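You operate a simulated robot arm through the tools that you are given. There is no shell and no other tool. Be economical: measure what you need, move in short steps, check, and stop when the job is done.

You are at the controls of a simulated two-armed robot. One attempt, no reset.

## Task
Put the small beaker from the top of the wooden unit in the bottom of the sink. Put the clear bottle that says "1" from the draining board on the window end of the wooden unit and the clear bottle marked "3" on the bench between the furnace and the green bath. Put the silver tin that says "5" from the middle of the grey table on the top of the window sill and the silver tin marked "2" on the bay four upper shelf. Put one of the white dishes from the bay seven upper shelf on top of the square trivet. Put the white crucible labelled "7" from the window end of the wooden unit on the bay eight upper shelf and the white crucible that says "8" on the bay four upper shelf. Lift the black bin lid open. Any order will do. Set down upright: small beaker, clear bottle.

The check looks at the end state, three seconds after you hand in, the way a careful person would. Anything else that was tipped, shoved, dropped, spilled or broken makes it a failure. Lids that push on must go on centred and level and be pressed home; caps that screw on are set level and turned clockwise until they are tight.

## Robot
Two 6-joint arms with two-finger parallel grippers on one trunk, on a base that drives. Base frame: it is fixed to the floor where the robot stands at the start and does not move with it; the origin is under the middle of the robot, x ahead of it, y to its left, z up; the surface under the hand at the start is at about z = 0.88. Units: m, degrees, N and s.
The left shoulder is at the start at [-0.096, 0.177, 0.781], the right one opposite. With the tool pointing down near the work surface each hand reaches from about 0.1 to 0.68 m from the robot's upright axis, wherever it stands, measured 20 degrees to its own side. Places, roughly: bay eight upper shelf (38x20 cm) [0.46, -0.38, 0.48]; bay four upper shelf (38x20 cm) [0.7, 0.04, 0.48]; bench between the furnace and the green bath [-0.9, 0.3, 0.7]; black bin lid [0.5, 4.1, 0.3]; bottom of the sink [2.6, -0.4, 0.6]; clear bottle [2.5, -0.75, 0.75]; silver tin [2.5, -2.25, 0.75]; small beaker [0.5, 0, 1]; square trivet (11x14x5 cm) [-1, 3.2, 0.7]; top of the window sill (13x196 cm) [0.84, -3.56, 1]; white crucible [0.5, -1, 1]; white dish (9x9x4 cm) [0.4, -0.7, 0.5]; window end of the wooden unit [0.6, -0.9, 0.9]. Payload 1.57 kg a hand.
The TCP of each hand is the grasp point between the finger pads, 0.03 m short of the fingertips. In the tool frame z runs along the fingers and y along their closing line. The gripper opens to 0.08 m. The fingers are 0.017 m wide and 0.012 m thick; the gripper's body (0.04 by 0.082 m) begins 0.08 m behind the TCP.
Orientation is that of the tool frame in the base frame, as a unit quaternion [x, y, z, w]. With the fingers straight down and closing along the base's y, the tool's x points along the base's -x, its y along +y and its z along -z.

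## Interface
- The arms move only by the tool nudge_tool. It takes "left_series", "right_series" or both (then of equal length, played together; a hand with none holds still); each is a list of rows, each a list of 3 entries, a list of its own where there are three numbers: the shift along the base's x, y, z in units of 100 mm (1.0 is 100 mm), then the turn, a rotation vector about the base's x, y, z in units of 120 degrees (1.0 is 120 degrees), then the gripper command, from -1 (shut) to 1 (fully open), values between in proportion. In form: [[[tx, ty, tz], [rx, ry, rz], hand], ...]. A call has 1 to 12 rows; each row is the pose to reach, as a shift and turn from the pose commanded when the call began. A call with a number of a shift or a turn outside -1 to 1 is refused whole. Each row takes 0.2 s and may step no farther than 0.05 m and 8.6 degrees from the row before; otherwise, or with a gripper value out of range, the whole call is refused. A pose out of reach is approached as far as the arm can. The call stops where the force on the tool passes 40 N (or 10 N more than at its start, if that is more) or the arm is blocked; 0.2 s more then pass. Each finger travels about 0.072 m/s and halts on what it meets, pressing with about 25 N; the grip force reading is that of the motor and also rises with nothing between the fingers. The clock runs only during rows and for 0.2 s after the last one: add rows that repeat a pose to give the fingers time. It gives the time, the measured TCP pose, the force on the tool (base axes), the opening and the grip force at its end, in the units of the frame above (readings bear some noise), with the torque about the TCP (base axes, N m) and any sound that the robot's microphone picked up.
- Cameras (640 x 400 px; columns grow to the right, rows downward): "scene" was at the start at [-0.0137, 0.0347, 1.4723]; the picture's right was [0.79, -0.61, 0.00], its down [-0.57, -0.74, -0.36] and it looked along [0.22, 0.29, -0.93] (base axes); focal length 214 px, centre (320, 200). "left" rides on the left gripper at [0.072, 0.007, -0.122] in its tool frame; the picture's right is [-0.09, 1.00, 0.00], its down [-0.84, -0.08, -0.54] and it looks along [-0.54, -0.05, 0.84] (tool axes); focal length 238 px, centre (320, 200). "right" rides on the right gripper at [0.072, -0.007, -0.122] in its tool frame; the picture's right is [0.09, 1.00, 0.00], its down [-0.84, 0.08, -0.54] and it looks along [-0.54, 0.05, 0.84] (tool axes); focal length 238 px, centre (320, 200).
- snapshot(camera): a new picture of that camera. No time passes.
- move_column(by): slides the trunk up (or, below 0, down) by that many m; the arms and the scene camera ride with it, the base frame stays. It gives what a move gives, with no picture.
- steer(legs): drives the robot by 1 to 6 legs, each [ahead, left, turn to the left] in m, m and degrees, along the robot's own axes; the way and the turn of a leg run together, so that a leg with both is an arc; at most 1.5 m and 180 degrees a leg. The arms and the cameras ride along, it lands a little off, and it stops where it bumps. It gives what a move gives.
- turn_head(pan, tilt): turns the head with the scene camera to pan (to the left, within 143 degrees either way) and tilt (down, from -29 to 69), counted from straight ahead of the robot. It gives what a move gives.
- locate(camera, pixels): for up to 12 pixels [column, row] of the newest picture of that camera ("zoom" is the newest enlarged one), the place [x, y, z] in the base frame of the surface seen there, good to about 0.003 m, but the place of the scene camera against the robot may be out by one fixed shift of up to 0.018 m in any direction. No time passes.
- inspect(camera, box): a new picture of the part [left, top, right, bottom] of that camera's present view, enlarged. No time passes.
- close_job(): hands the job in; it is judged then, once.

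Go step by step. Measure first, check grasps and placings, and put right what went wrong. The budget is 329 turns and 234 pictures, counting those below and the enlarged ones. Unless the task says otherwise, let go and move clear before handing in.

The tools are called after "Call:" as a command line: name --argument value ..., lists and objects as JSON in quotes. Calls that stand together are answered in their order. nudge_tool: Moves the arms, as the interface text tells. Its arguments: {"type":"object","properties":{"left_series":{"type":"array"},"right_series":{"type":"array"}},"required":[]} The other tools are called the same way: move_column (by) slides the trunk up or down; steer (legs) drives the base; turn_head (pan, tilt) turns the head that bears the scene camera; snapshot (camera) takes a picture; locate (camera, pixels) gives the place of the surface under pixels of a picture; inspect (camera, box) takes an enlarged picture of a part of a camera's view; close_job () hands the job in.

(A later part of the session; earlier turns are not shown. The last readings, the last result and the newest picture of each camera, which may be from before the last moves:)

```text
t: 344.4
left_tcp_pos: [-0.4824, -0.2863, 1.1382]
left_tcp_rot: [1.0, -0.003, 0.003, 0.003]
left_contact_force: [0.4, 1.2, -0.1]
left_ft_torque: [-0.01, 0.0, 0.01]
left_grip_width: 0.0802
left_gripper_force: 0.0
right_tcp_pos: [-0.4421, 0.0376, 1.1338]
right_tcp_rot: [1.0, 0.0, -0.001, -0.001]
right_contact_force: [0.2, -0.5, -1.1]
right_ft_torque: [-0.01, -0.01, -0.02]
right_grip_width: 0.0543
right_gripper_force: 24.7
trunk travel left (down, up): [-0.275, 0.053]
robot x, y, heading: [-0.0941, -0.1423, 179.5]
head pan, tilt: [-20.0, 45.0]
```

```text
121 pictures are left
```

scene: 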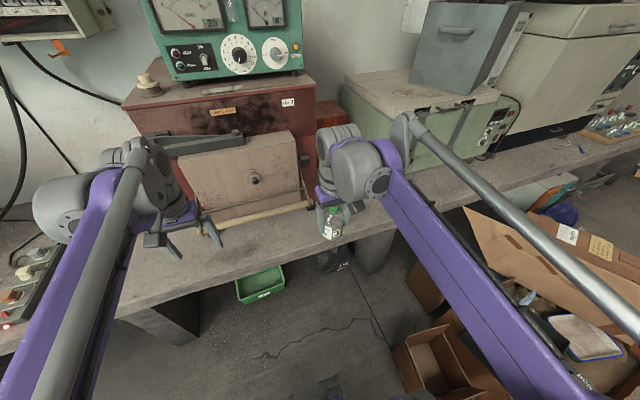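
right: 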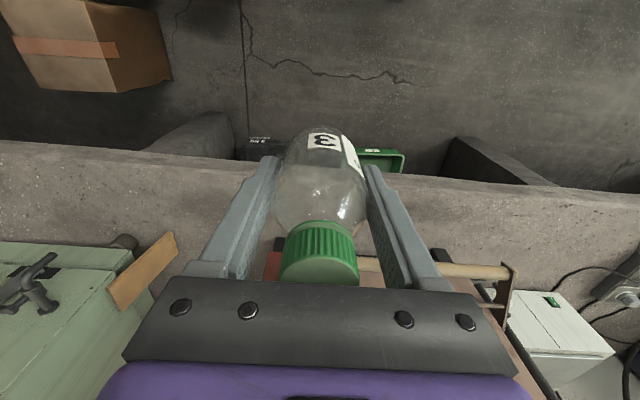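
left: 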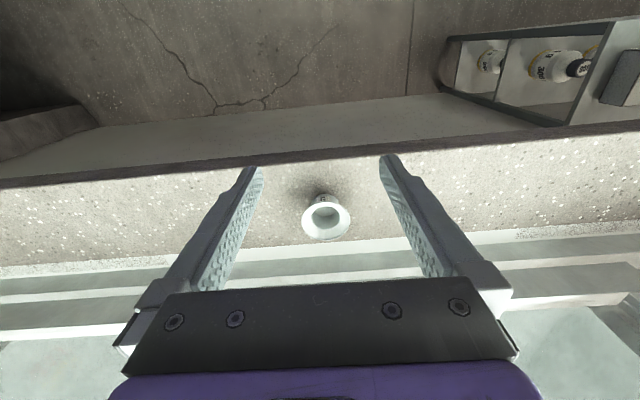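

Call:
locate --camera "right" --pixels '[[230, 180], [220, 210], [200, 235], [180, 240], [130, 240], [125, 290], [165, 235], [265, 260], [420, 220], [250, 165], [150, 180]]'

Call:
locate --camera "scene" --pixels '[[315, 215], [305, 195], [352, 205], [325, 120], [350, 130], [395, 110], [320, 190], [300, 205]]'

```text
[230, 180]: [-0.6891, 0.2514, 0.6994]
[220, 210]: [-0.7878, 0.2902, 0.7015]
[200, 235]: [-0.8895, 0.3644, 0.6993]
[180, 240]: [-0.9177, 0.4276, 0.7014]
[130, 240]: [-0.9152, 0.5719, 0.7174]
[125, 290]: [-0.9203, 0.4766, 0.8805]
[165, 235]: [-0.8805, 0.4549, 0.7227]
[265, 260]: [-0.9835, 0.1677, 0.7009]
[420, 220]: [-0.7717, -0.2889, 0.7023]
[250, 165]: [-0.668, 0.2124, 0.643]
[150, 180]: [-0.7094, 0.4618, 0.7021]
```

```text
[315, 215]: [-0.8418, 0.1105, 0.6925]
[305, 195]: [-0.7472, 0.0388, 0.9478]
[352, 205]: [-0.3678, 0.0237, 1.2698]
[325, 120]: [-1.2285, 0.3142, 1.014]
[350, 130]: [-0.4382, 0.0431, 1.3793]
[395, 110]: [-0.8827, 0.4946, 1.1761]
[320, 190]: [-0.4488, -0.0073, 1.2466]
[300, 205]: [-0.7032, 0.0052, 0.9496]
```

Bench z=0.70; clear spot around [-0.81,0.27] between furnace and bath. Retract left hand, move closer.

Call:
nudge_tool --left_series '[[[0.3, -0.1, 0], [0, 0, 0], 1], [[0.6, -0.2, 0], [0, 0, 0], 1], [[1, -0.3, 0], [0, 0, 0], 1]]'

Call:
steer --legs '[[0.16, -0.1, 0]]'

Call:
nudge_tool --right_series '[[[0, 0.4, 0], [0, 0, 0], -1], [[0, 0.8, -0.1], [0, 0, 0], -1], [[-0.2, 1, -0.4], [0, 0, 0], -1]]'

Call:
snapshot --camera "right"

```text
t: 345.2
left_tcp_pos: [-0.3821, -0.3143, 1.1348]
left_tcp_rot: [1.0, -0.004, 0.002, 0.002]
left_contact_force: [0.1, -0.3, 0.1]
left_ft_torque: [0.0, 0.02, -0.02]
left_grip_width: 0.08
left_gripper_force: 0.0
right_tcp_pos: [-0.4412, 0.0377, 1.1342]
right_tcp_rot: [1.0, 0.0, -0.001, 0.0]
right_contact_force: [0.9, -0.4, -1.0]
right_ft_torque: [0.01, 0.03, 0.0]
right_grip_width: 0.0543
right_gripper_force: 25.0
trunk travel left (down, up): [-0.275, 0.053]
robot x, y, heading: [-0.0918, -0.1428, 179.8]
head pan, tilt: [-20.0, 45.0]
```

```text
t: 346.8
left_tcp_pos: [-0.5414, -0.213, 1.1366]
left_tcp_rot: [1.0, -0.003, 0.003, 0.003]
left_contact_force: [0.0, 0.9, -0.1]
left_ft_torque: [0.01, -0.01, -0.06]
left_grip_width: 0.0801
left_gripper_force: 0.1
right_tcp_pos: [-0.6002, 0.1395, 1.1329]
right_tcp_rot: [1.0, 0.001, -0.001, 0.0]
right_contact_force: [0.5, 0.1, -1.2]
right_ft_torque: [-0.05, 0.02, 0.0]
right_grip_width: 0.0543
right_gripper_force: 25.1
trunk travel left (down, up): [-0.275, 0.053]
robot x, y, heading: [-0.249, -0.0419, 179.8]
head pan, tilt: [-20.0, 45.0]
```

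```text
t: 347.6
left_tcp_pos: [-0.5438, -0.212, 1.1356]
left_tcp_rot: [1.0, -0.002, 0.003, 0.002]
left_contact_force: [0.0, -0.4, 0.0]
left_ft_torque: [0.0, -0.02, 0.01]
left_grip_width: 0.0802
left_gripper_force: 0.0
right_tcp_pos: [-0.6215, 0.2408, 1.0941]
right_tcp_rot: [1.0, 0.0, 0.0, 0.0]
right_contact_force: [0.0, -0.3, -1.4]
right_ft_torque: [0.02, 0.0, 0.0]
right_grip_width: 0.0539
right_gripper_force: 25.2
trunk travel left (down, up): [-0.275, 0.053]
robot x, y, heading: [-0.2478, -0.0432, 180.0]
head pan, tilt: [-20.0, 45.0]
```

```text
120 pictures are left
```

right: 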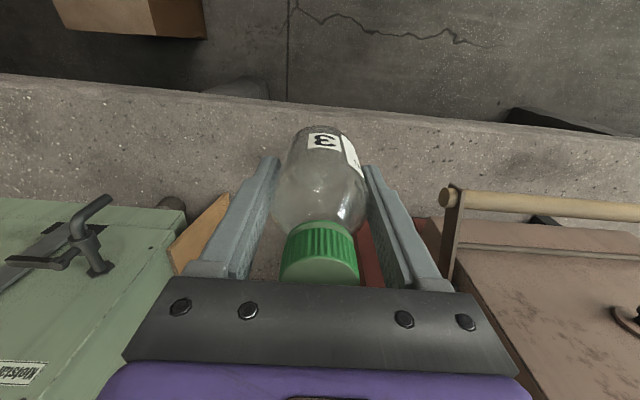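

Call:
locate --camera "right" --pixels '[[448, 195], [228, 197], [215, 245], [440, 260], [380, 245], [180, 210], [375, 275]]'

Call:
nudge_tool --right_series '[[[-0.4, 0.1, 0], [0, 0, 0], -1], [[-0.8, 0.2, 0], [0, 0, 0], -1], [[-1, 0.3, -0.3], [0, 0, 0], -1], [[-1, 0.3, -0.7], [0, 0, 0], -1], [[-1, 0.3, -1], [0, 0, 0], -1]]'

Call:
snapshot --camera "right"

```text
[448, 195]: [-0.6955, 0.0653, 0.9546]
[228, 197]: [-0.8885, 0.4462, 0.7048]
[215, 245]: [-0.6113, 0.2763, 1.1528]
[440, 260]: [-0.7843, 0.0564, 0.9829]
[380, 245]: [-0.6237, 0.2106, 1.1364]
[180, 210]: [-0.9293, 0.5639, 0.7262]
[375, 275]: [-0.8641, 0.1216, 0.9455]
```

```text
t: 348.8
left_tcp_pos: [-0.5426, -0.2129, 1.1356]
left_tcp_rot: [1.0, -0.002, 0.003, 0.002]
left_contact_force: [0.4, -0.5, 0.3]
left_ft_torque: [-0.03, -0.03, 0.01]
left_grip_width: 0.0798
left_gripper_force: 0.1
right_tcp_pos: [-0.7196, 0.2709, 0.9934]
right_tcp_rot: [1.0, 0.001, 0.0, 0.0]
right_contact_force: [-0.5, 0.1, -1.0]
right_ft_torque: [0.01, -0.01, 0.02]
right_grip_width: 0.0542
right_gripper_force: 24.9
trunk travel left (down, up): [-0.275, 0.053]
robot x, y, heading: [-0.2476, -0.0407, 179.8]
head pan, tilt: [-20.0, 45.0]
```

```text
119 pictures are left
```

right: 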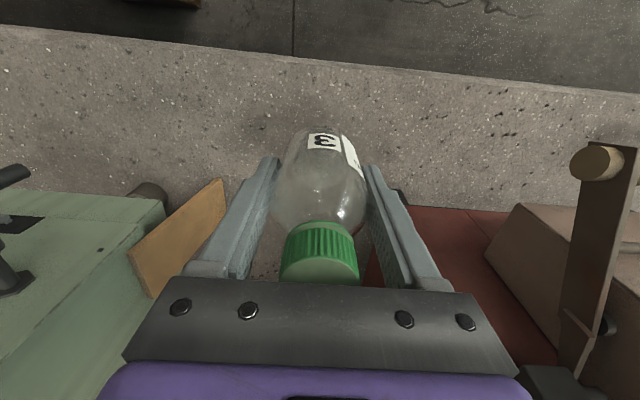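

Call:
locate --camera "right" --pixels '[[405, 207], [440, 212], [378, 270], [228, 185], [225, 200], [260, 265]]'

```text
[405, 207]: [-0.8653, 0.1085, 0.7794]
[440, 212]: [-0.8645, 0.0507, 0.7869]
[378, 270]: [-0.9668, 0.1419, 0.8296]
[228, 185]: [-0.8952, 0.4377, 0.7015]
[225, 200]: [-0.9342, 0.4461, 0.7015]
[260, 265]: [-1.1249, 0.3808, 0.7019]
```

Call:
nudge_tool --right_series '[[[-0.3, 0.05, -0.2], [0, 0, 0], -1], [[-0.6, 0.1, -0.5], [0, 0, 0], -1], [[-0.9, 0.1, -0.8], [0, 0, 0], -1], [[-1, 0.1, -1], [0, 0, 0], -1]]'

Call:
nudge_tool --right_series '[[[0, 0, -0.4], [0, 0, 0], -1], [[0, 0, -0.8], [0, 0, 0], -1], [[0, 0, -1], [0, 0, 0], -1]]'

Call:
snapshot --camera "right"

```text
t: 349.8
left_tcp_pos: [-0.5414, -0.2132, 1.1363]
left_tcp_rot: [1.0, -0.002, 0.002, 0.002]
left_contact_force: [-0.1, 0.8, -0.5]
left_ft_torque: [-0.02, 0.01, 0.02]
left_grip_width: 0.0798
left_gripper_force: 0.0
right_tcp_pos: [-0.8207, 0.2829, 0.8929]
right_tcp_rot: [1.0, 0.001, -0.001, 0.001]
right_contact_force: [0.3, 0.0, -1.1]
right_ft_torque: [0.01, -0.01, -0.01]
right_grip_width: 0.0543
right_gripper_force: 25.1
trunk travel left (down, up): [-0.275, 0.053]
robot x, y, heading: [-0.2516, -0.0375, 179.8]
head pan, tilt: [-20.0, 45.0]
```

```text
t: 350.6
left_tcp_pos: [-0.5413, -0.2127, 1.1358]
left_tcp_rot: [1.0, -0.003, 0.002, 0.002]
left_contact_force: [-0.3, 0.3, -0.3]
left_ft_torque: [-0.02, -0.01, -0.01]
left_grip_width: 0.0803
left_gripper_force: 0.1
right_tcp_pos: [-0.8231, 0.2816, 0.7927]
right_tcp_rot: [1.0, 0.001, -0.002, 0.0]
right_contact_force: [0.0, -0.3, -0.4]
right_ft_torque: [0.0, 0.0, 0.02]
right_grip_width: 0.0545
right_gripper_force: 25.0
trunk travel left (down, up): [-0.275, 0.053]
robot x, y, heading: [-0.2487, -0.0412, 179.7]
head pan, tilt: [-20.0, 45.0]
```

```text
118 pictures are left
```

right: 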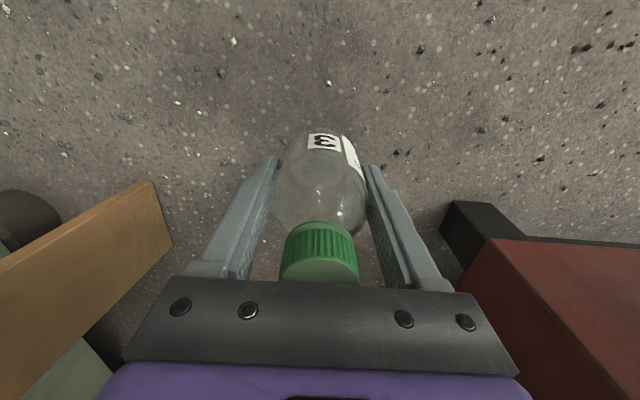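

Call:
nudge_tool --right_series '[[[0, 0, -0.15], [0, 0, 0], -1], [[0, 0, -0.28], [0, 0, 0], -1], [[0, 0, -0.32], [0, 0, 0], -1]]'

Call:
nudge_tool --right_series '[[[0, 0, -0.02], [0, 0, 0], -1], [[0, 0, -0.035], [0, 0, 0], -1]]'

```text
t: 351.4
left_tcp_pos: [-0.5426, -0.2126, 1.1356]
left_tcp_rot: [1.0, -0.003, 0.002, 0.002]
left_contact_force: [-0.2, 0.2, 0.2]
left_ft_torque: [-0.04, 0.0, 0.02]
left_grip_width: 0.08
left_gripper_force: 0.0
right_tcp_pos: [-0.8188, 0.2798, 0.7606]
right_tcp_rot: [1.0, 0.002, 0.0, 0.0]
right_contact_force: [-0.1, -0.1, -1.8]
right_ft_torque: [-0.02, -0.04, -0.01]
right_grip_width: 0.0543
right_gripper_force: 25.1
trunk travel left (down, up): [-0.275, 0.053]
robot x, y, heading: [-0.2484, -0.038, 179.9]
head pan, tilt: [-20.0, 45.0]
```

```text
t: 352.0
left_tcp_pos: [-0.5417, -0.2135, 1.1354]
left_tcp_rot: [1.0, -0.003, 0.002, 0.003]
left_contact_force: [0.5, 0.2, -0.3]
left_ft_torque: [0.04, 0.07, 0.0]
left_grip_width: 0.0798
left_gripper_force: 0.1
right_tcp_pos: [-0.8198, 0.2794, 0.7569]
right_tcp_rot: [1.0, 0.001, -0.001, 0.0]
right_contact_force: [-0.2, 0.0, -2.3]
right_ft_torque: [0.04, 0.0, -0.05]
right_grip_width: 0.0545
right_gripper_force: 25.2
trunk travel left (down, up): [-0.275, 0.053]
robot x, y, heading: [-0.2485, -0.0387, 180.1]
head pan, tilt: [-20.0, 45.0]
```

Call:
nudge_tool --right_series '[[[0, 0, -0.02], [0, 0, 0], -1], [[0, 0, -0.035], [0, 0, 0], -1]]'

```text
t: 352.6
left_tcp_pos: [-0.5418, -0.214, 1.1357]
left_tcp_rot: [1.0, -0.003, 0.003, 0.003]
left_contact_force: [-0.4, 0.5, 0.0]
left_ft_torque: [0.01, -0.04, 0.01]
left_grip_width: 0.0802
left_gripper_force: 0.1
right_tcp_pos: [-0.8194, 0.2804, 0.7545]
right_tcp_rot: [1.0, 0.001, 0.0, 0.0]
right_contact_force: [-0.4, 0.4, -0.3]
right_ft_torque: [-0.03, -0.02, 0.02]
right_grip_width: 0.0544
right_gripper_force: 24.3
trunk travel left (down, up): [-0.275, 0.053]
robot x, y, heading: [-0.2466, -0.0388, 179.6]
head pan, tilt: [-20.0, 45.0]
```

Call:
nudge_tool --right_series '[[[0, 0, -0.015], [0, 0, 0], -1], [[0, 0, -0.025], [0, 0, 0], -1]]'

Call:
snapshot --camera "right"

```text
t: 353.2
left_tcp_pos: [-0.5409, -0.2137, 1.1362]
left_tcp_rot: [1.0, -0.002, 0.002, 0.002]
left_contact_force: [-0.7, -0.4, 0.5]
left_ft_torque: [0.01, 0.02, -0.02]
left_grip_width: 0.0798
left_gripper_force: 0.1
right_tcp_pos: [-0.8201, 0.2807, 0.7536]
right_tcp_rot: [1.0, 0.001, -0.002, -0.001]
right_contact_force: [-6.3, 1.9, 22.2]
right_ft_torque: [-0.08, 0.25, -0.05]
right_grip_width: 0.0547
right_gripper_force: 24.8
trunk travel left (down, up): [-0.275, 0.053]
robot x, y, heading: [-0.2472, -0.0417, 179.9]
head pan, tilt: [-20.0, 45.0]
```

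```text
117 pictures are left
```

right: 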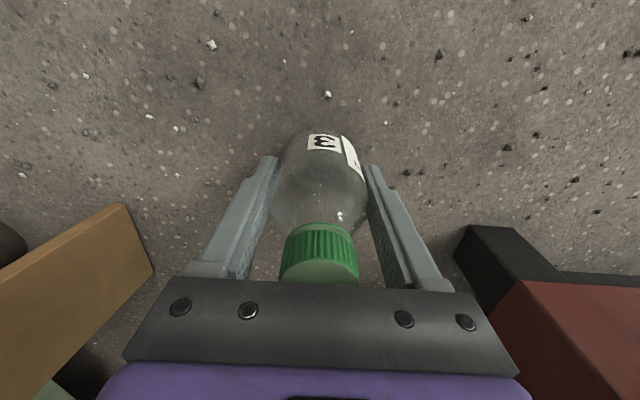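

Seated. Release, rise and retract.

Call:
nudge_tool --right_series '[[[0, 0, 0.02], [0, 0, 0], -0.3], [[0, 0, 0.02], [0, 0, 0], 0.6], [[0, 0, 0.02], [0, 0, 0], 1], [[0, 0, 0.02], [0, 0, 0], 1], [[0, 0, 0.3], [0, 0, 0], 1], [[0, 0, 0.7], [0, 0, 0], 1], [[0, 0, 1], [0, 0, 0], 1]]'

Call:
nudge_tool --right_series '[[[0, 0, 0.4], [0, 0, 0], 1], [[0, 0, 0.8], [0, 0, 0], 1], [[0, 0, 1], [0, 0, 0], 1]]'

Call:
nudge_tool --right_series '[[[0.1, -0.05, 0.4], [0, 0, 0], 1], [[0.5, -0.2, 0.5], [0, 0, 0], 1], [[0.9, -0.4, 0.6], [0, 0, 0], 1], [[1, -0.6, 0.8], [0, 0, 0], 1]]'

Call:
snapshot --camera "right"

```text
t: 354.8
left_tcp_pos: [-0.5413, -0.2128, 1.1358]
left_tcp_rot: [1.0, -0.003, 0.003, 0.002]
left_contact_force: [0.2, 0.2, 0.1]
left_ft_torque: [-0.02, 0.05, -0.01]
left_grip_width: 0.0802
left_gripper_force: 0.0
right_tcp_pos: [-0.8206, 0.2791, 0.8536]
right_tcp_rot: [1.0, 0.001, -0.001, -0.001]
right_contact_force: [0.3, 0.4, -0.4]
right_ft_torque: [0.01, 0.0, 0.01]
right_grip_width: 0.0801
right_gripper_force: 0.0
trunk travel left (down, up): [-0.275, 0.053]
robot x, y, heading: [-0.2446, -0.0407, 179.9]
head pan, tilt: [-20.0, 45.0]
```

```text
t: 355.6
left_tcp_pos: [-0.5416, -0.213, 1.136]
left_tcp_rot: [1.0, -0.003, 0.003, 0.003]
left_contact_force: [0.3, 0.7, 0.1]
left_ft_torque: [-0.02, 0.04, 0.0]
left_grip_width: 0.08
left_gripper_force: 0.1
right_tcp_pos: [-0.8203, 0.2811, 0.9544]
right_tcp_rot: [1.0, 0.001, -0.001, 0.001]
right_contact_force: [0.0, -0.4, 0.0]
right_ft_torque: [0.01, -0.01, 0.02]
right_grip_width: 0.08
right_gripper_force: 0.1
trunk travel left (down, up): [-0.275, 0.053]
robot x, y, heading: [-0.2481, -0.0409, 179.7]
head pan, tilt: [-20.0, 45.0]
```

```text
t: 356.6
left_tcp_pos: [-0.542, -0.2146, 1.1356]
left_tcp_rot: [1.0, -0.002, 0.003, 0.003]
left_contact_force: [1.4, 0.7, -0.6]
left_ft_torque: [0.0, 0.02, 0.01]
left_grip_width: 0.0802
left_gripper_force: 0.1
right_tcp_pos: [-0.7205, 0.2184, 1.0323]
right_tcp_rot: [1.0, 0.002, -0.001, 0.0]
right_contact_force: [-0.2, -0.1, -0.2]
right_ft_torque: [-0.02, 0.04, 0.01]
right_grip_width: 0.0802
right_gripper_force: 0.0
trunk travel left (down, up): [-0.275, 0.053]
robot x, y, heading: [-0.251, -0.0394, 179.3]
head pan, tilt: [-20.0, 45.0]
```

```text
116 pictures are left
```

right: 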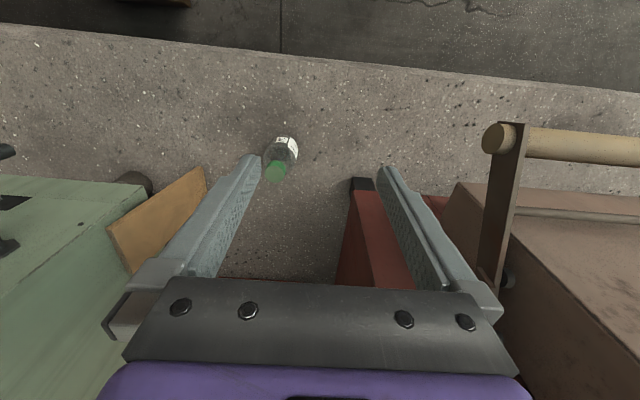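

Bottle 3 stands between furnace and bath. Next the dish: retract, back off, slide south and turn to face the unit.

Call:
nudge_tool --right_series '[[[0.4, -0.1, 0.2], [0, 0, 0], 1], [[0.8, -0.2, 0.4], [0, 0, 0], 1], [[1, -0.3, 0.6], [0, 0, 0], 1]]'

Call:
steer --legs '[[-0.1, 0, 0], [0, 0.8, 0], [0, 0, 176]]'

Call:
turn_head --pan 10 --tilt 60

Call:
snapshot --camera "scene"

```text
t: 357.4
left_tcp_pos: [-0.5408, -0.2136, 1.1364]
left_tcp_rot: [1.0, -0.003, 0.003, 0.003]
left_contact_force: [-0.4, 0.2, 0.0]
left_ft_torque: [0.0, 0.0, 0.02]
left_grip_width: 0.0799
left_gripper_force: 0.0
right_tcp_pos: [-0.6181, 0.1893, 1.0927]
right_tcp_rot: [1.0, 0.001, -0.001, 0.0]
right_contact_force: [-0.8, 0.9, -0.5]
right_ft_torque: [0.0, 0.05, 0.02]
right_grip_width: 0.08
right_gripper_force: 0.2
trunk travel left (down, up): [-0.275, 0.053]
robot x, y, heading: [-0.2516, -0.0385, 179.8]
head pan, tilt: [-20.0, 45.0]
```

```text
t: 372.7
left_tcp_pos: [0.1507, -0.6802, 1.1362]
left_tcp_rot: [0.034, 0.999, 0.003, -0.002]
left_contact_force: [-1.1, -0.2, 0.1]
left_ft_torque: [0.0, -0.02, 0.01]
left_grip_width: 0.08
left_gripper_force: 0.1
right_tcp_pos: [0.2027, -1.0874, 1.0917]
right_tcp_rot: [0.031, 1.0, 0.0, 0.001]
right_contact_force: [-1.1, 1.1, 0.4]
right_ft_torque: [0.01, -0.02, -0.03]
right_grip_width: 0.08
right_gripper_force: 0.1
trunk travel left (down, up): [-0.275, 0.053]
robot x, y, heading: [-0.1487, -0.8325, -3.8]
head pan, tilt: [-20.0, 45.0]
```

```text
t: 373.6
left_tcp_pos: [0.1513, -0.6793, 1.1359]
left_tcp_rot: [0.034, 0.999, 0.003, -0.002]
left_contact_force: [-1.2, 0.1, -0.2]
left_ft_torque: [-0.01, 0.0, 0.0]
left_grip_width: 0.0801
left_gripper_force: 0.0
right_tcp_pos: [0.2031, -1.0873, 1.0929]
right_tcp_rot: [0.031, 1.0, 0.0, 0.001]
right_contact_force: [-0.5, -0.2, 0.7]
right_ft_torque: [0.02, -0.02, 0.01]
right_grip_width: 0.0801
right_gripper_force: 0.1
trunk travel left (down, up): [-0.275, 0.053]
robot x, y, heading: [-0.1514, -0.8352, -3.9]
head pan, tilt: [10.0, 60.0]
```

```text
115 pictures are left
```

scene: 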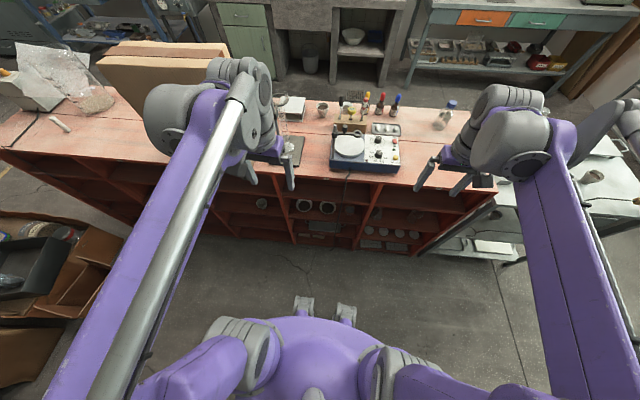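

Call:
steer --legs '[[0.05, 0, 3.9]]'

Call:
nudge_tool --left_series '[[[0, 0, -0.2], [0, -0.0625, 0], 1], [[0, 0, -0.4], [0, -0.125, 0], 1], [[0, 0, -0.6], [0, -0.1875, 0], 1], [[0, 0, -0.8], [0, -0.25, 0], 1], [[0, 0, -1], [0, -0.3125, 0], 1], [[0, 0, -1], [0, -0.375, 0], 1]]'

Call:
move_column --by -0.25

Call:
nudge_tool --left_series '[[[0, 0, -0.4], [0, 0, 0], 1], [[0, 0, -0.8], [0, 0, 0], 1]]'

Call:
snapshot --camera "left"

```text
t: 374.6
left_tcp_pos: [0.1884, -0.6634, 1.1359]
left_tcp_rot: [0.002, 1.0, 0.003, -0.002]
left_contact_force: [0.5, -0.7, 0.0]
left_ft_torque: [0.0, -0.01, -0.03]
left_grip_width: 0.0802
left_gripper_force: 0.0
right_tcp_pos: [0.2672, -1.0654, 1.0924]
right_tcp_rot: [-0.002, 1.0, 0.0, 0.002]
right_contact_force: [-1.4, 0.7, 0.3]
right_ft_torque: [-0.02, 0.02, -0.03]
right_grip_width: 0.08
right_gripper_force: 0.0
trunk travel left (down, up): [-0.275, 0.053]
robot x, y, heading: [-0.1046, -0.8381, -0.3]
head pan, tilt: [10.0, 60.0]
```

```text
t: 376.0
left_tcp_pos: [0.1862, -0.6618, 1.0355]
left_tcp_rot: [0.0, 0.924, 0.003, 0.381]
left_contact_force: [-0.2, -1.0, -0.3]
left_ft_torque: [0.01, -0.01, 0.02]
left_grip_width: 0.0801
left_gripper_force: 0.1
right_tcp_pos: [0.2659, -1.0651, 1.0934]
right_tcp_rot: [-0.003, 1.0, 0.0, 0.0]
right_contact_force: [-0.9, -0.3, 0.5]
right_ft_torque: [0.02, 0.01, 0.04]
right_grip_width: 0.08
right_gripper_force: 0.1
trunk travel left (down, up): [-0.275, 0.053]
robot x, y, heading: [-0.1029, -0.838, -0.3]
head pan, tilt: [10.0, 60.0]
```

```text
t: 378.5
left_tcp_pos: [0.1907, -0.6638, 0.7862]
left_tcp_rot: [0.002, 0.925, 0.003, 0.379]
left_contact_force: [0.6, 0.5, 0.3]
left_ft_torque: [0.01, -0.01, 0.03]
left_grip_width: 0.08
left_gripper_force: 0.1
right_tcp_pos: [0.2678, -1.065, 0.8425]
right_tcp_rot: [-0.002, 1.0, 0.001, 0.001]
right_contact_force: [0.2, 0.0, -0.8]
right_ft_torque: [0.01, 0.0, 0.02]
right_grip_width: 0.0802
right_gripper_force: 0.0
trunk travel left (down, up): [-0.025, 0.303]
robot x, y, heading: [-0.1041, -0.8349, -0.2]
head pan, tilt: [10.0, 60.0]
```

```text
t: 379.1
left_tcp_pos: [0.192, -0.6632, 0.7056]
left_tcp_rot: [0.0, 0.925, 0.003, 0.38]
left_contact_force: [-0.7, -1.4, -0.4]
left_ft_torque: [0.02, 0.0, 0.01]
left_grip_width: 0.0798
left_gripper_force: 0.1
right_tcp_pos: [0.2665, -1.0655, 0.8422]
right_tcp_rot: [-0.002, 1.0, 0.0, 0.001]
right_contact_force: [-0.6, -0.1, -0.1]
right_ft_torque: [-0.01, 0.01, 0.03]
right_grip_width: 0.0801
right_gripper_force: 0.0
trunk travel left (down, up): [-0.025, 0.303]
robot x, y, heading: [-0.1019, -0.8384, -0.1]
head pan, tilt: [10.0, 60.0]
```

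```text
114 pictures are left
```

left: 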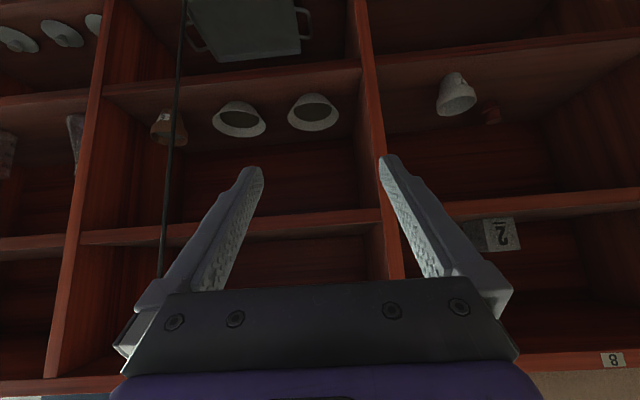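

Call:
inspect --camera "left" --box '[200, 70, 400, 170]'

Call:
locate --camera "zoom" --pixels '[[285, 145], [440, 145], [350, 75], [365, 100], [360, 190], [40, 170], [205, 165], [125, 130], [120, 210], [510, 100]]'

```text
3.20 times, centred on (300, 120) of left
```

zoom: 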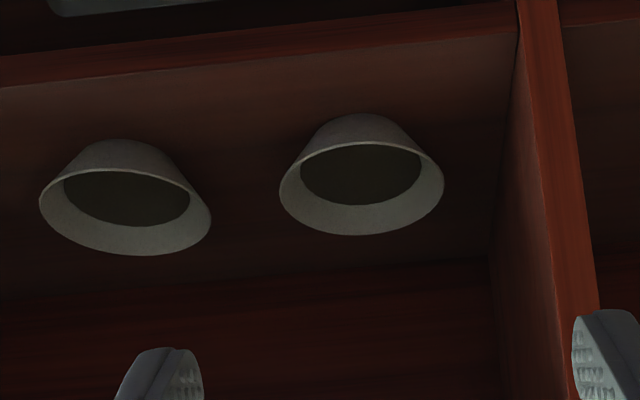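

```text
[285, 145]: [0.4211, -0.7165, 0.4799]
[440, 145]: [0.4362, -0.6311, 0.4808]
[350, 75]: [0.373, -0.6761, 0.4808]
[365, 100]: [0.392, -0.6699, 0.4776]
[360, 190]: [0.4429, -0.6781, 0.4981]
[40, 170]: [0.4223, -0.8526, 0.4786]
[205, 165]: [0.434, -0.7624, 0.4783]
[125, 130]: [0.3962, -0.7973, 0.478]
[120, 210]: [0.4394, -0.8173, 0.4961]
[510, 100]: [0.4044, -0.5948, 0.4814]
```

The dishes hold dark contents, so they must stay level; north dish centre ≈[0.44,-0.68], rim ~9 cm. I'll pinch its front rim wall with a hand pitched ~50° and twisted 90°. First measure the rim.

Call:
locate --camera "zoom" --pixels '[[360, 138], [360, 144], [360, 130], [300, 165], [420, 165], [360, 215], [360, 233], [290, 195], [435, 190], [360, 170]]'

Call:
locate --camera "left" --pixels '[[177, 100], [170, 180]]'

Call:
nudge_tool --left_series '[[[0, 0, 0], [0.0438, 0, -0.0522], 1], [[0, 0, 0], [0.0877, 0, -0.1045], 1], [[0, 0, 0], [0.1315, 0, -0.1567], 1], [[0, 0, 0], [0.1754, 0, -0.2089], 1], [[0, 0, 0], [0.2192, 0, -0.2612], 1], [[0, 0, 0], [0.263, 0, -0.3134], 1]]'

```text
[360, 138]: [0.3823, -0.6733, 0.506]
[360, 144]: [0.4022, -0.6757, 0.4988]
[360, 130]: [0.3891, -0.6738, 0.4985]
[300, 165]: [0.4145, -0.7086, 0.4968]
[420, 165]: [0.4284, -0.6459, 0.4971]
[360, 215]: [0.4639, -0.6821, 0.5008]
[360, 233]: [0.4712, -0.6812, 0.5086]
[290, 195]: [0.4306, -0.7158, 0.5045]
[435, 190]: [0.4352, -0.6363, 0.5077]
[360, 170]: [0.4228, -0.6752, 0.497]
```

```text
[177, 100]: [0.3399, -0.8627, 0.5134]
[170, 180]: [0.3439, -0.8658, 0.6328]
```

```text
t: 380.5
left_tcp_pos: [0.1906, -0.6635, 0.7057]
left_tcp_rot: [0.398, 0.84, 0.129, 0.345]
left_contact_force: [0.2, -0.2, -0.6]
left_ft_torque: [0.0, -0.04, 0.05]
left_grip_width: 0.0799
left_gripper_force: 0.2
right_tcp_pos: [0.2663, -1.0643, 0.8426]
right_tcp_rot: [-0.002, 1.0, 0.0, 0.001]
right_contact_force: [0.7, 0.6, 0.9]
right_ft_torque: [0.0, 0.03, -0.01]
right_grip_width: 0.0799
right_gripper_force: 0.1
trunk travel left (down, up): [-0.025, 0.303]
robot x, y, heading: [-0.1025, -0.834, 0.2]
head pan, tilt: [10.0, 60.0]
```

Rim: front [0.382,-0.673,0.507], centre [0.428,-0.677], contents ~1.1 cm below the rim. The cord is at y=-0.865, clear. Continue the twist.

Call:
nudge_tool --left_series '[[[0, 0, 0], [0.0438, 0, -0.0522], 1], [[0, 0, 0], [0.0877, 0, -0.1045], 1], [[0, 0, 0], [0.1315, 0, -0.1567], 1], [[0, 0, 0], [0.1754, 0, -0.2089], 1], [[0, 0, 0], [0.2192, 0, -0.2612], 1]]'

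Call:
snapshot --camera "left"

Call:
snapshot --camera "scene"

```text
t: 381.7
left_tcp_pos: [0.1924, -0.6638, 0.7057]
left_tcp_rot: [0.675, 0.652, 0.216, 0.269]
left_contact_force: [-0.5, -0.1, 0.5]
left_ft_torque: [-0.01, -0.01, 0.03]
left_grip_width: 0.0799
left_gripper_force: 0.0
right_tcp_pos: [0.2661, -1.0653, 0.8414]
right_tcp_rot: [-0.002, 1.0, 0.0, 0.0]
right_contact_force: [0.4, 0.4, -0.7]
right_ft_torque: [-0.01, -0.01, -0.03]
right_grip_width: 0.0802
right_gripper_force: 0.1
trunk travel left (down, up): [-0.025, 0.303]
robot x, y, heading: [-0.104, -0.8359, -0.0]
head pan, tilt: [10.0, 60.0]
```

```text
112 pictures are left
```

left: 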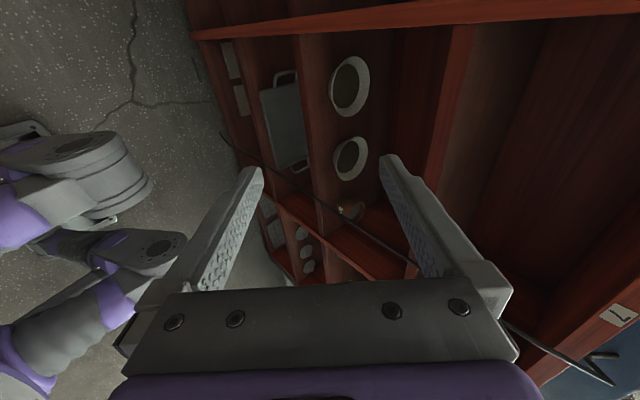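

```text
111 pictures are left
```

scene: 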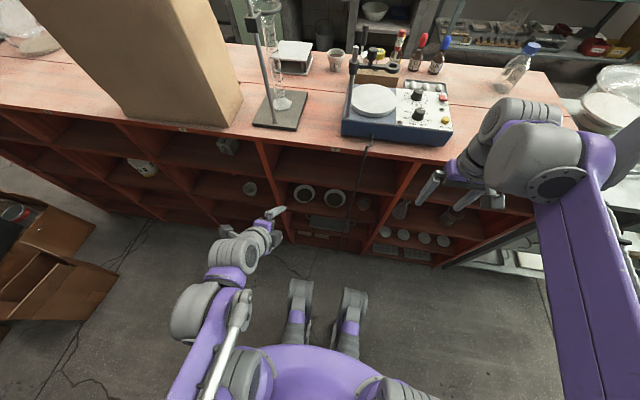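

Twist worked. Now trim the orientation (about 5°), narrow the fingers to ~2 cm, and move to a stand-off along the wall direction.

Call:
nudge_tool --left_series '[[[0.1, 0, -0.1], [0.0298, 0.025, 0.0252], 0.5], [[0.4, -0.05, -0.4], [0.0298, 0.025, 0.0252], 0], [[0.7, -0.1, -0.7], [0.0298, 0.025, 0.0252], -0.5], [[0.9, -0.13, -0.9], [0.0298, 0.025, 0.0252], -0.5]]'

Call:
snapshot --camera "left"

```text
t: 382.7
left_tcp_pos: [0.2795, -0.675, 0.6152]
left_tcp_rot: [0.67, 0.67, 0.227, 0.226]
left_contact_force: [0.4, 0.1, 0.4]
left_ft_torque: [-0.04, 0.04, -0.03]
left_grip_width: 0.02
left_gripper_force: 0.0
right_tcp_pos: [0.2662, -1.0647, 0.842]
right_tcp_rot: [-0.002, 1.0, 0.001, 0.001]
right_contact_force: [0.2, 0.0, 0.0]
right_ft_torque: [0.04, 0.02, 0.02]
right_grip_width: 0.0799
right_gripper_force: 0.1
trunk travel left (down, up): [-0.025, 0.303]
robot x, y, heading: [-0.1035, -0.836, -0.0]
head pan, tilt: [10.0, 60.0]
```

```text
110 pictures are left
```

left: 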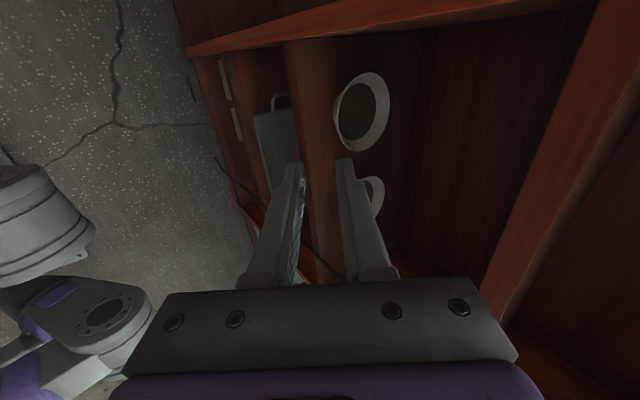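

Call:
inspect --camera "left" --box '[310, 55, 410, 165]'

Call:
locate --camera "left" --pixels '[[336, 110], [340, 90], [339, 130], [344, 110], [376, 80], [384, 105], [365, 148], [360, 110], [333, 105]]'

```text
3.64 times, centred on (360, 110) of left
```

zoom: 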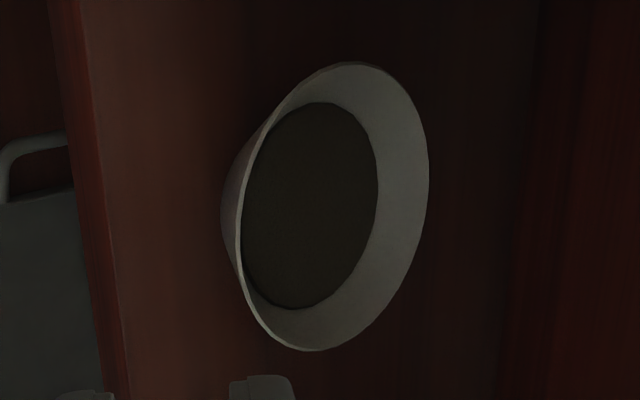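

```text
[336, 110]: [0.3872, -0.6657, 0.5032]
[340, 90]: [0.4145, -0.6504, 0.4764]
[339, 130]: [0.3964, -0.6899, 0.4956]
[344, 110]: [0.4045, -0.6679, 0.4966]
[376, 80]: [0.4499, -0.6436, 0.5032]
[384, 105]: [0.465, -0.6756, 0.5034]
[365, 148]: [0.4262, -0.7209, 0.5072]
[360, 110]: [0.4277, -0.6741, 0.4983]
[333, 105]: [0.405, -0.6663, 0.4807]
```

Rim front at [0.384,-0.677,0.507]. Advance to stand-off and then in along the wall.

Call:
nudge_tool --left_series '[[[0.28, -0.02, -0.22], [0, 0, 0], -0.5], [[0.56, -0.02, -0.45], [0, 0, 0], -0.5]]'

Call:
snapshot --camera "left"

```text
t: 383.3
left_tcp_pos: [0.3361, -0.6777, 0.5699]
left_tcp_rot: [0.67, 0.669, 0.227, 0.226]
left_contact_force: [-0.6, -0.3, 0.8]
left_ft_torque: [-0.03, 0.0, 0.01]
left_grip_width: 0.02
left_gripper_force: 0.1
right_tcp_pos: [0.2668, -1.0659, 0.8422]
right_tcp_rot: [-0.003, 1.0, 0.0, 0.001]
right_contact_force: [0.3, -0.4, -0.3]
right_ft_torque: [-0.03, 0.02, -0.03]
right_grip_width: 0.0799
right_gripper_force: 0.0
trunk travel left (down, up): [-0.025, 0.303]
robot x, y, heading: [-0.103, -0.8332, -0.1]
head pan, tilt: [10.0, 60.0]
```

```text
108 pictures are left
```

left: 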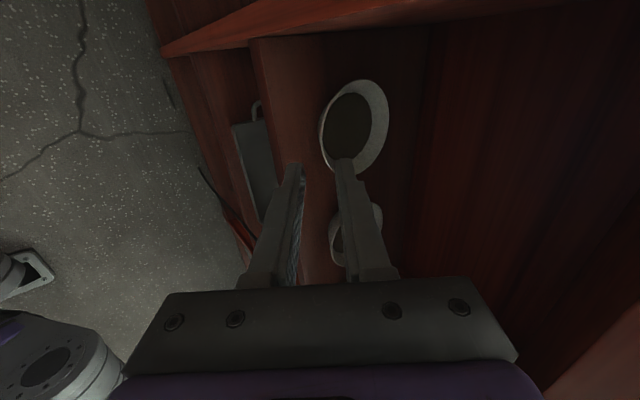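

The rim edge (320,130) lies between the two fingertips. Advance most of the way and check.

Call:
nudge_tool --left_series '[[[0.12, 0, -0.16], [0, 0, 0], -0.5], [[0.25, 0, -0.33], [0, 0, 0], -0.5]]'

Call:
inspect --camera "left" --box '[260, 80, 420, 200]'

```text
t: 383.9
left_tcp_pos: [0.3613, -0.6768, 0.5377]
left_tcp_rot: [0.67, 0.67, 0.227, 0.226]
left_contact_force: [0.2, -0.2, -0.3]
left_ft_torque: [-0.04, -0.05, -0.02]
left_grip_width: 0.0197
left_gripper_force: 0.1
right_tcp_pos: [0.2679, -1.0647, 0.8428]
right_tcp_rot: [-0.003, 1.0, 0.001, 0.002]
right_contact_force: [0.1, -0.4, 0.3]
right_ft_torque: [-0.02, 0.0, -0.01]
right_grip_width: 0.0803
right_gripper_force: 0.0
trunk travel left (down, up): [-0.025, 0.303]
robot x, y, heading: [-0.1028, -0.8321, -0.0]
head pan, tilt: [10.0, 60.0]
```

```text
3.33 times, centred on (340, 140) of left
```

zoom: 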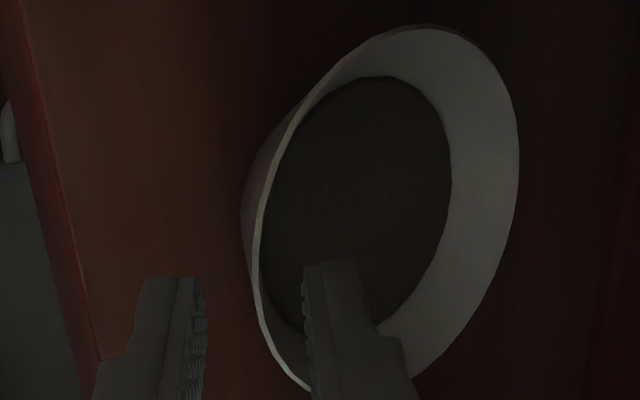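

Wall sits midway between fingers. Last 2 cm and close gently.

Call:
nudge_tool --left_series '[[[0.06, 0, -0.08], [0, 0, 0], -0.5], [[0.11, 0, -0.155], [0, 0, 0], -0.5], [[0.11, 0, -0.155], [0, 0, 0], -0.5]]'

Call:
inspect --camera "left" --box '[260, 80, 420, 200]'

```text
t: 384.7
left_tcp_pos: [0.3712, -0.677, 0.5219]
left_tcp_rot: [0.67, 0.67, 0.227, 0.226]
left_contact_force: [-0.1, 0.6, 0.2]
left_ft_torque: [0.0, 0.02, 0.02]
left_grip_width: 0.02
left_gripper_force: 0.0
right_tcp_pos: [0.2674, -1.0643, 0.8424]
right_tcp_rot: [-0.003, 1.0, 0.0, 0.001]
right_contact_force: [-0.8, 0.0, -0.4]
right_ft_torque: [-0.01, 0.0, -0.01]
right_grip_width: 0.0799
right_gripper_force: 0.2
trunk travel left (down, up): [-0.025, 0.303]
robot x, y, heading: [-0.1051, -0.8353, -0.2]
head pan, tilt: [10.0, 60.0]
```

```text
3.33 times, centred on (340, 140) of left
```

zoom: 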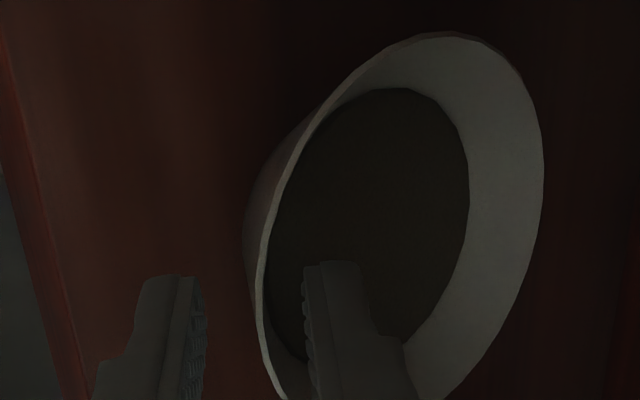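

Call:
nudge_tool --left_series '[[[0, 0, 0], [0, 0, 0], -0.65], [[0, 0, 0], [0, 0, 0], -0.8], [[0, 0, 0], [0, 0, 0], -1], [[0, 0, 0], [0, 0, 0], -1]]'

Call:
inspect --camera "left" --box '[260, 80, 420, 200]'

```text
t: 385.7
left_tcp_pos: [0.3714, -0.6776, 0.5219]
left_tcp_rot: [0.67, 0.67, 0.227, 0.226]
left_contact_force: [0.9, -1.1, -0.5]
left_ft_torque: [0.04, -0.03, 0.04]
left_grip_width: 0.0055
left_gripper_force: 25.2
right_tcp_pos: [0.2669, -1.0651, 0.8425]
right_tcp_rot: [-0.002, 1.0, 0.0, 0.0]
right_contact_force: [-0.2, -0.3, 0.0]
right_ft_torque: [-0.01, 0.02, 0.02]
right_grip_width: 0.08
right_gripper_force: 0.1
trunk travel left (down, up): [-0.025, 0.303]
robot x, y, heading: [-0.0996, -0.8369, -0.1]
head pan, tilt: [10.0, 60.0]
```

```text
3.33 times, centred on (340, 140) of left
```

zoom: 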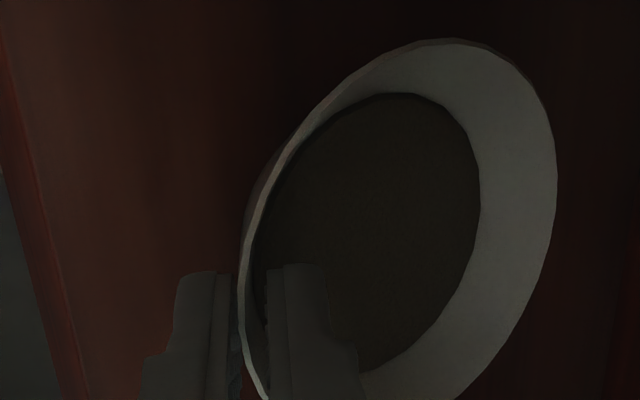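

Gripped (5.5 mm wall). Lift gently 1.2 cm and check level.

Call:
nudge_tool --left_series '[[[0, 0, 0.03], [0, 0, 0], -1], [[0, 0, 0.06], [0, 0, 0], -1], [[0, 0, 0.1], [0, 0, 0], -1], [[0, 0, 0.14], [0, 0, 0], -1]]'

Call:
snapshot --camera "left"

Call:
locate --camera "left" --pixels '[[355, 110], [365, 88], [400, 110], [385, 160], [395, 140], [340, 110]]'

```text
t: 386.7
left_tcp_pos: [0.3727, -0.6776, 0.536]
left_tcp_rot: [0.671, 0.669, 0.226, 0.226]
left_contact_force: [-0.9, 0.2, 0.1]
left_ft_torque: [0.02, 0.07, -0.01]
left_grip_width: 0.0055
left_gripper_force: 24.9
right_tcp_pos: [0.267, -1.0658, 0.8421]
right_tcp_rot: [-0.003, 1.0, 0.0, 0.0]
right_contact_force: [0.1, 0.2, 0.7]
right_ft_torque: [0.0, -0.01, 0.02]
right_grip_width: 0.08
right_gripper_force: 0.1
trunk travel left (down, up): [-0.025, 0.303]
robot x, y, heading: [-0.1055, -0.8356, -0.3]
head pan, tilt: [10.0, 60.0]
```

```text
104 pictures are left
```

left: 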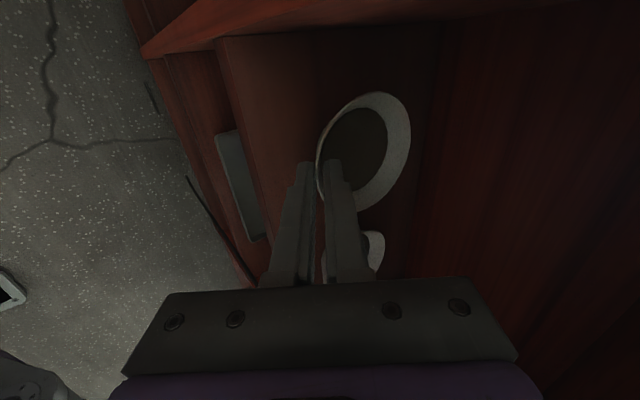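

```text
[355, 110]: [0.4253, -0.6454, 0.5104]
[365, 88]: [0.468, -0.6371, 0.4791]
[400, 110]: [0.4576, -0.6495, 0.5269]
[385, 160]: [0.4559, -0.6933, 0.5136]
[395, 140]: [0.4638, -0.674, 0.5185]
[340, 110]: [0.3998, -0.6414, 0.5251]
```

Dish is lifted level (rim z≈0.52). Draw it straight out of the bay.

Call:
nudge_tool --left_series '[[[-0.15, 0, 0.02], [0, 0, 0], -1], [[-0.35, 0, 0.05], [0, 0, 0], -1], [[-0.55, 0, 0.08], [0, 0, 0], -1], [[-0.75, 0, 0.1], [0, 0, 0], -1], [[-0.9, 0, 0.12], [0, 0, 0], -1], [[-1, 0, 0.14], [0, 0, 0], -1]]'

Call:
snapshot --camera "left"

```text
t: 388.1
left_tcp_pos: [0.2722, -0.678, 0.5516]
left_tcp_rot: [0.67, 0.67, 0.227, 0.226]
left_contact_force: [-1.2, 0.9, -0.4]
left_ft_torque: [-0.04, 0.04, -0.01]
left_grip_width: 0.0053
left_gripper_force: 24.8
right_tcp_pos: [0.2679, -1.0657, 0.8428]
right_tcp_rot: [-0.003, 1.0, 0.0, 0.0]
right_contact_force: [-0.7, -0.8, -0.9]
right_ft_torque: [0.03, 0.01, 0.02]
right_grip_width: 0.0801
right_gripper_force: 0.1
trunk travel left (down, up): [-0.025, 0.303]
robot x, y, heading: [-0.1041, -0.8353, 0.1]
head pan, tilt: [10.0, 60.0]
```

```text
103 pictures are left
```

left: 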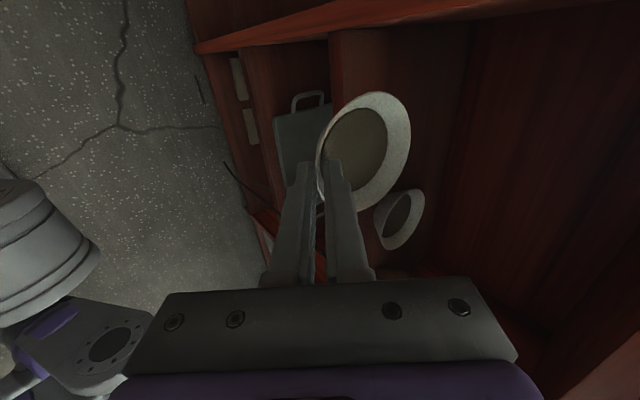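

Clear the shelf by backing the base, then raise the trunk and check the dish.

Call:
steer --legs '[[-0.12, 0, 0]]'

Call:
move_column --by 0.25

Call:
nudge_tool --left_series '[[[0.05, 0, 0.25], [0, 0, 0], -1], [[0.1, 0, 0.5], [0, 0, 0], -1], [[0.15, 0, 0.75], [0, 0, 0], -1], [[0.2, 0, 1], [0, 0, 0], -1]]'

Call:
snapshot --camera "left"

```text
t: 389.4
left_tcp_pos: [0.1515, -0.6781, 0.5513]
left_tcp_rot: [0.671, 0.669, 0.227, 0.226]
left_contact_force: [0.0, -0.4, -0.9]
left_ft_torque: [0.02, 0.03, -0.01]
left_grip_width: 0.0052
left_gripper_force: 24.6
right_tcp_pos: [0.1463, -1.0647, 0.8426]
right_tcp_rot: [-0.002, 1.0, 0.0, 0.001]
right_contact_force: [0.3, -1.9, 0.9]
right_ft_torque: [-0.02, -0.02, 0.0]
right_grip_width: 0.0801
right_gripper_force: 0.0
trunk travel left (down, up): [-0.025, 0.303]
robot x, y, heading: [-0.2232, -0.8379, 0.0]
head pan, tilt: [10.0, 60.0]
```

```text
t: 392.0
left_tcp_pos: [0.1511, -0.6774, 0.7997]
left_tcp_rot: [0.67, 0.67, 0.227, 0.225]
left_contact_force: [-1.0, -0.1, -0.9]
left_ft_torque: [-0.01, 0.07, 0.0]
left_grip_width: 0.0048
left_gripper_force: 24.7
right_tcp_pos: [0.1461, -1.0644, 1.0914]
right_tcp_rot: [-0.003, 1.0, 0.001, 0.0]
right_contact_force: [-0.2, 0.1, 0.1]
right_ft_torque: [0.02, 0.02, -0.02]
right_grip_width: 0.0802
right_gripper_force: 0.0
trunk travel left (down, up): [-0.275, 0.053]
robot x, y, heading: [-0.2271, -0.8355, 0.1]
head pan, tilt: [10.0, 60.0]
```

```text
t: 393.0
left_tcp_pos: [0.1712, -0.6764, 0.902]
left_tcp_rot: [0.671, 0.669, 0.227, 0.225]
left_contact_force: [1.3, -0.2, -0.5]
left_ft_torque: [-0.01, 0.06, 0.0]
left_grip_width: 0.0055
left_gripper_force: 25.1
right_tcp_pos: [0.1459, -1.0645, 1.0918]
right_tcp_rot: [-0.002, 1.0, 0.0, 0.001]
right_contact_force: [-1.1, -0.1, -0.4]
right_ft_torque: [0.01, 0.03, 0.0]
right_grip_width: 0.0802
right_gripper_force: 0.0
trunk travel left (down, up): [-0.275, 0.053]
robot x, y, heading: [-0.2251, -0.832, 0.2]
head pan, tilt: [10.0, 60.0]
```

```text
102 pictures are left
```

left: 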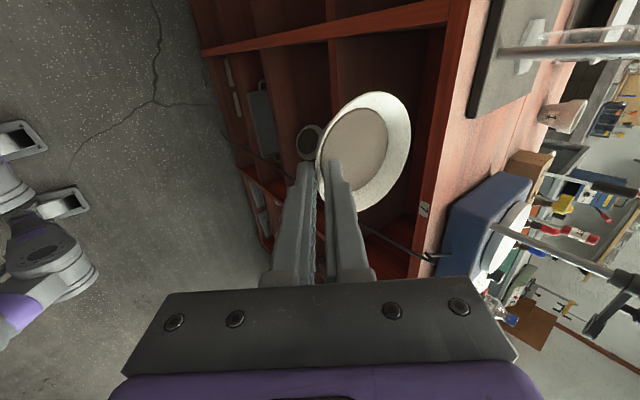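

Dish is secure and level. Raise a little more and drive round to the grey table for tin 2.

Call:
nudge_tool --left_series '[[[0, 0, 0.3], [0, 0, 0], -1], [[0, 0, 0.6], [0, 0, 0], -1], [[0, 0, 1], [0, 0, 0], -1]]'

Call:
steer --legs '[[0, -1.0, 0], [0, -0.92, 0]]'

Call:
steer --legs '[[1.4, 0, 0], [0.32, 0, 0]]'

Call:
snapshot --camera "left"

```text
t: 393.8
left_tcp_pos: [0.173, -0.6772, 1.0003]
left_tcp_rot: [0.67, 0.67, 0.225, 0.226]
left_contact_force: [0.6, -0.5, -0.5]
left_ft_torque: [0.0, 0.06, -0.01]
left_grip_width: 0.0047
left_gripper_force: 24.9
right_tcp_pos: [0.1465, -1.0654, 1.0928]
right_tcp_rot: [-0.003, 1.0, 0.0, 0.001]
right_contact_force: [0.9, 0.3, -0.3]
right_ft_torque: [-0.01, -0.01, -0.01]
right_grip_width: 0.0799
right_gripper_force: 0.0
trunk travel left (down, up): [-0.275, 0.053]
robot x, y, heading: [-0.223, -0.8373, 0.0]
head pan, tilt: [10.0, 60.0]
```

```text
t: 410.9
left_tcp_pos: [0.1922, -2.5829, 0.9997]
left_tcp_rot: [0.654, 0.685, 0.232, 0.22]
left_contact_force: [-0.4, -0.9, -1.4]
left_ft_torque: [0.03, 0.04, 0.04]
left_grip_width: 0.0048
left_gripper_force: 24.7
right_tcp_pos: [0.1833, -2.9721, 1.092]
right_tcp_rot: [-0.025, 1.0, 0.0, 0.001]
right_contact_force: [1.0, -1.3, 0.4]
right_ft_torque: [0.03, 0.0, -0.01]
right_grip_width: 0.0801
right_gripper_force: 0.0
trunk travel left (down, up): [-0.275, 0.053]
robot x, y, heading: [-0.1984, -2.762, 2.6]
head pan, tilt: [10.0, 60.0]
```

```text
t: 419.5
left_tcp_pos: [1.8892, -2.5069, 1.0005]
left_tcp_rot: [0.653, 0.686, 0.232, 0.22]
left_contact_force: [0.6, -0.2, -0.9]
left_ft_torque: [-0.01, 0.02, -0.04]
left_grip_width: 0.005
left_gripper_force: 25.2
right_tcp_pos: [1.8814, -2.8941, 1.092]
right_tcp_rot: [-0.027, 1.0, -0.001, 0.001]
right_contact_force: [-0.5, 0.0, -0.5]
right_ft_torque: [-0.01, 0.03, -0.02]
right_grip_width: 0.08
right_gripper_force: 0.2
trunk travel left (down, up): [-0.275, 0.053]
robot x, y, heading: [1.5023, -2.6833, 2.8]
head pan, tilt: [10.0, 60.0]
```

```text
101 pictures are left
```

left: 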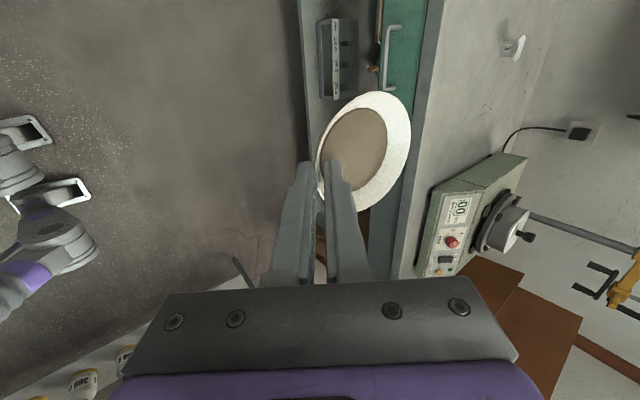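

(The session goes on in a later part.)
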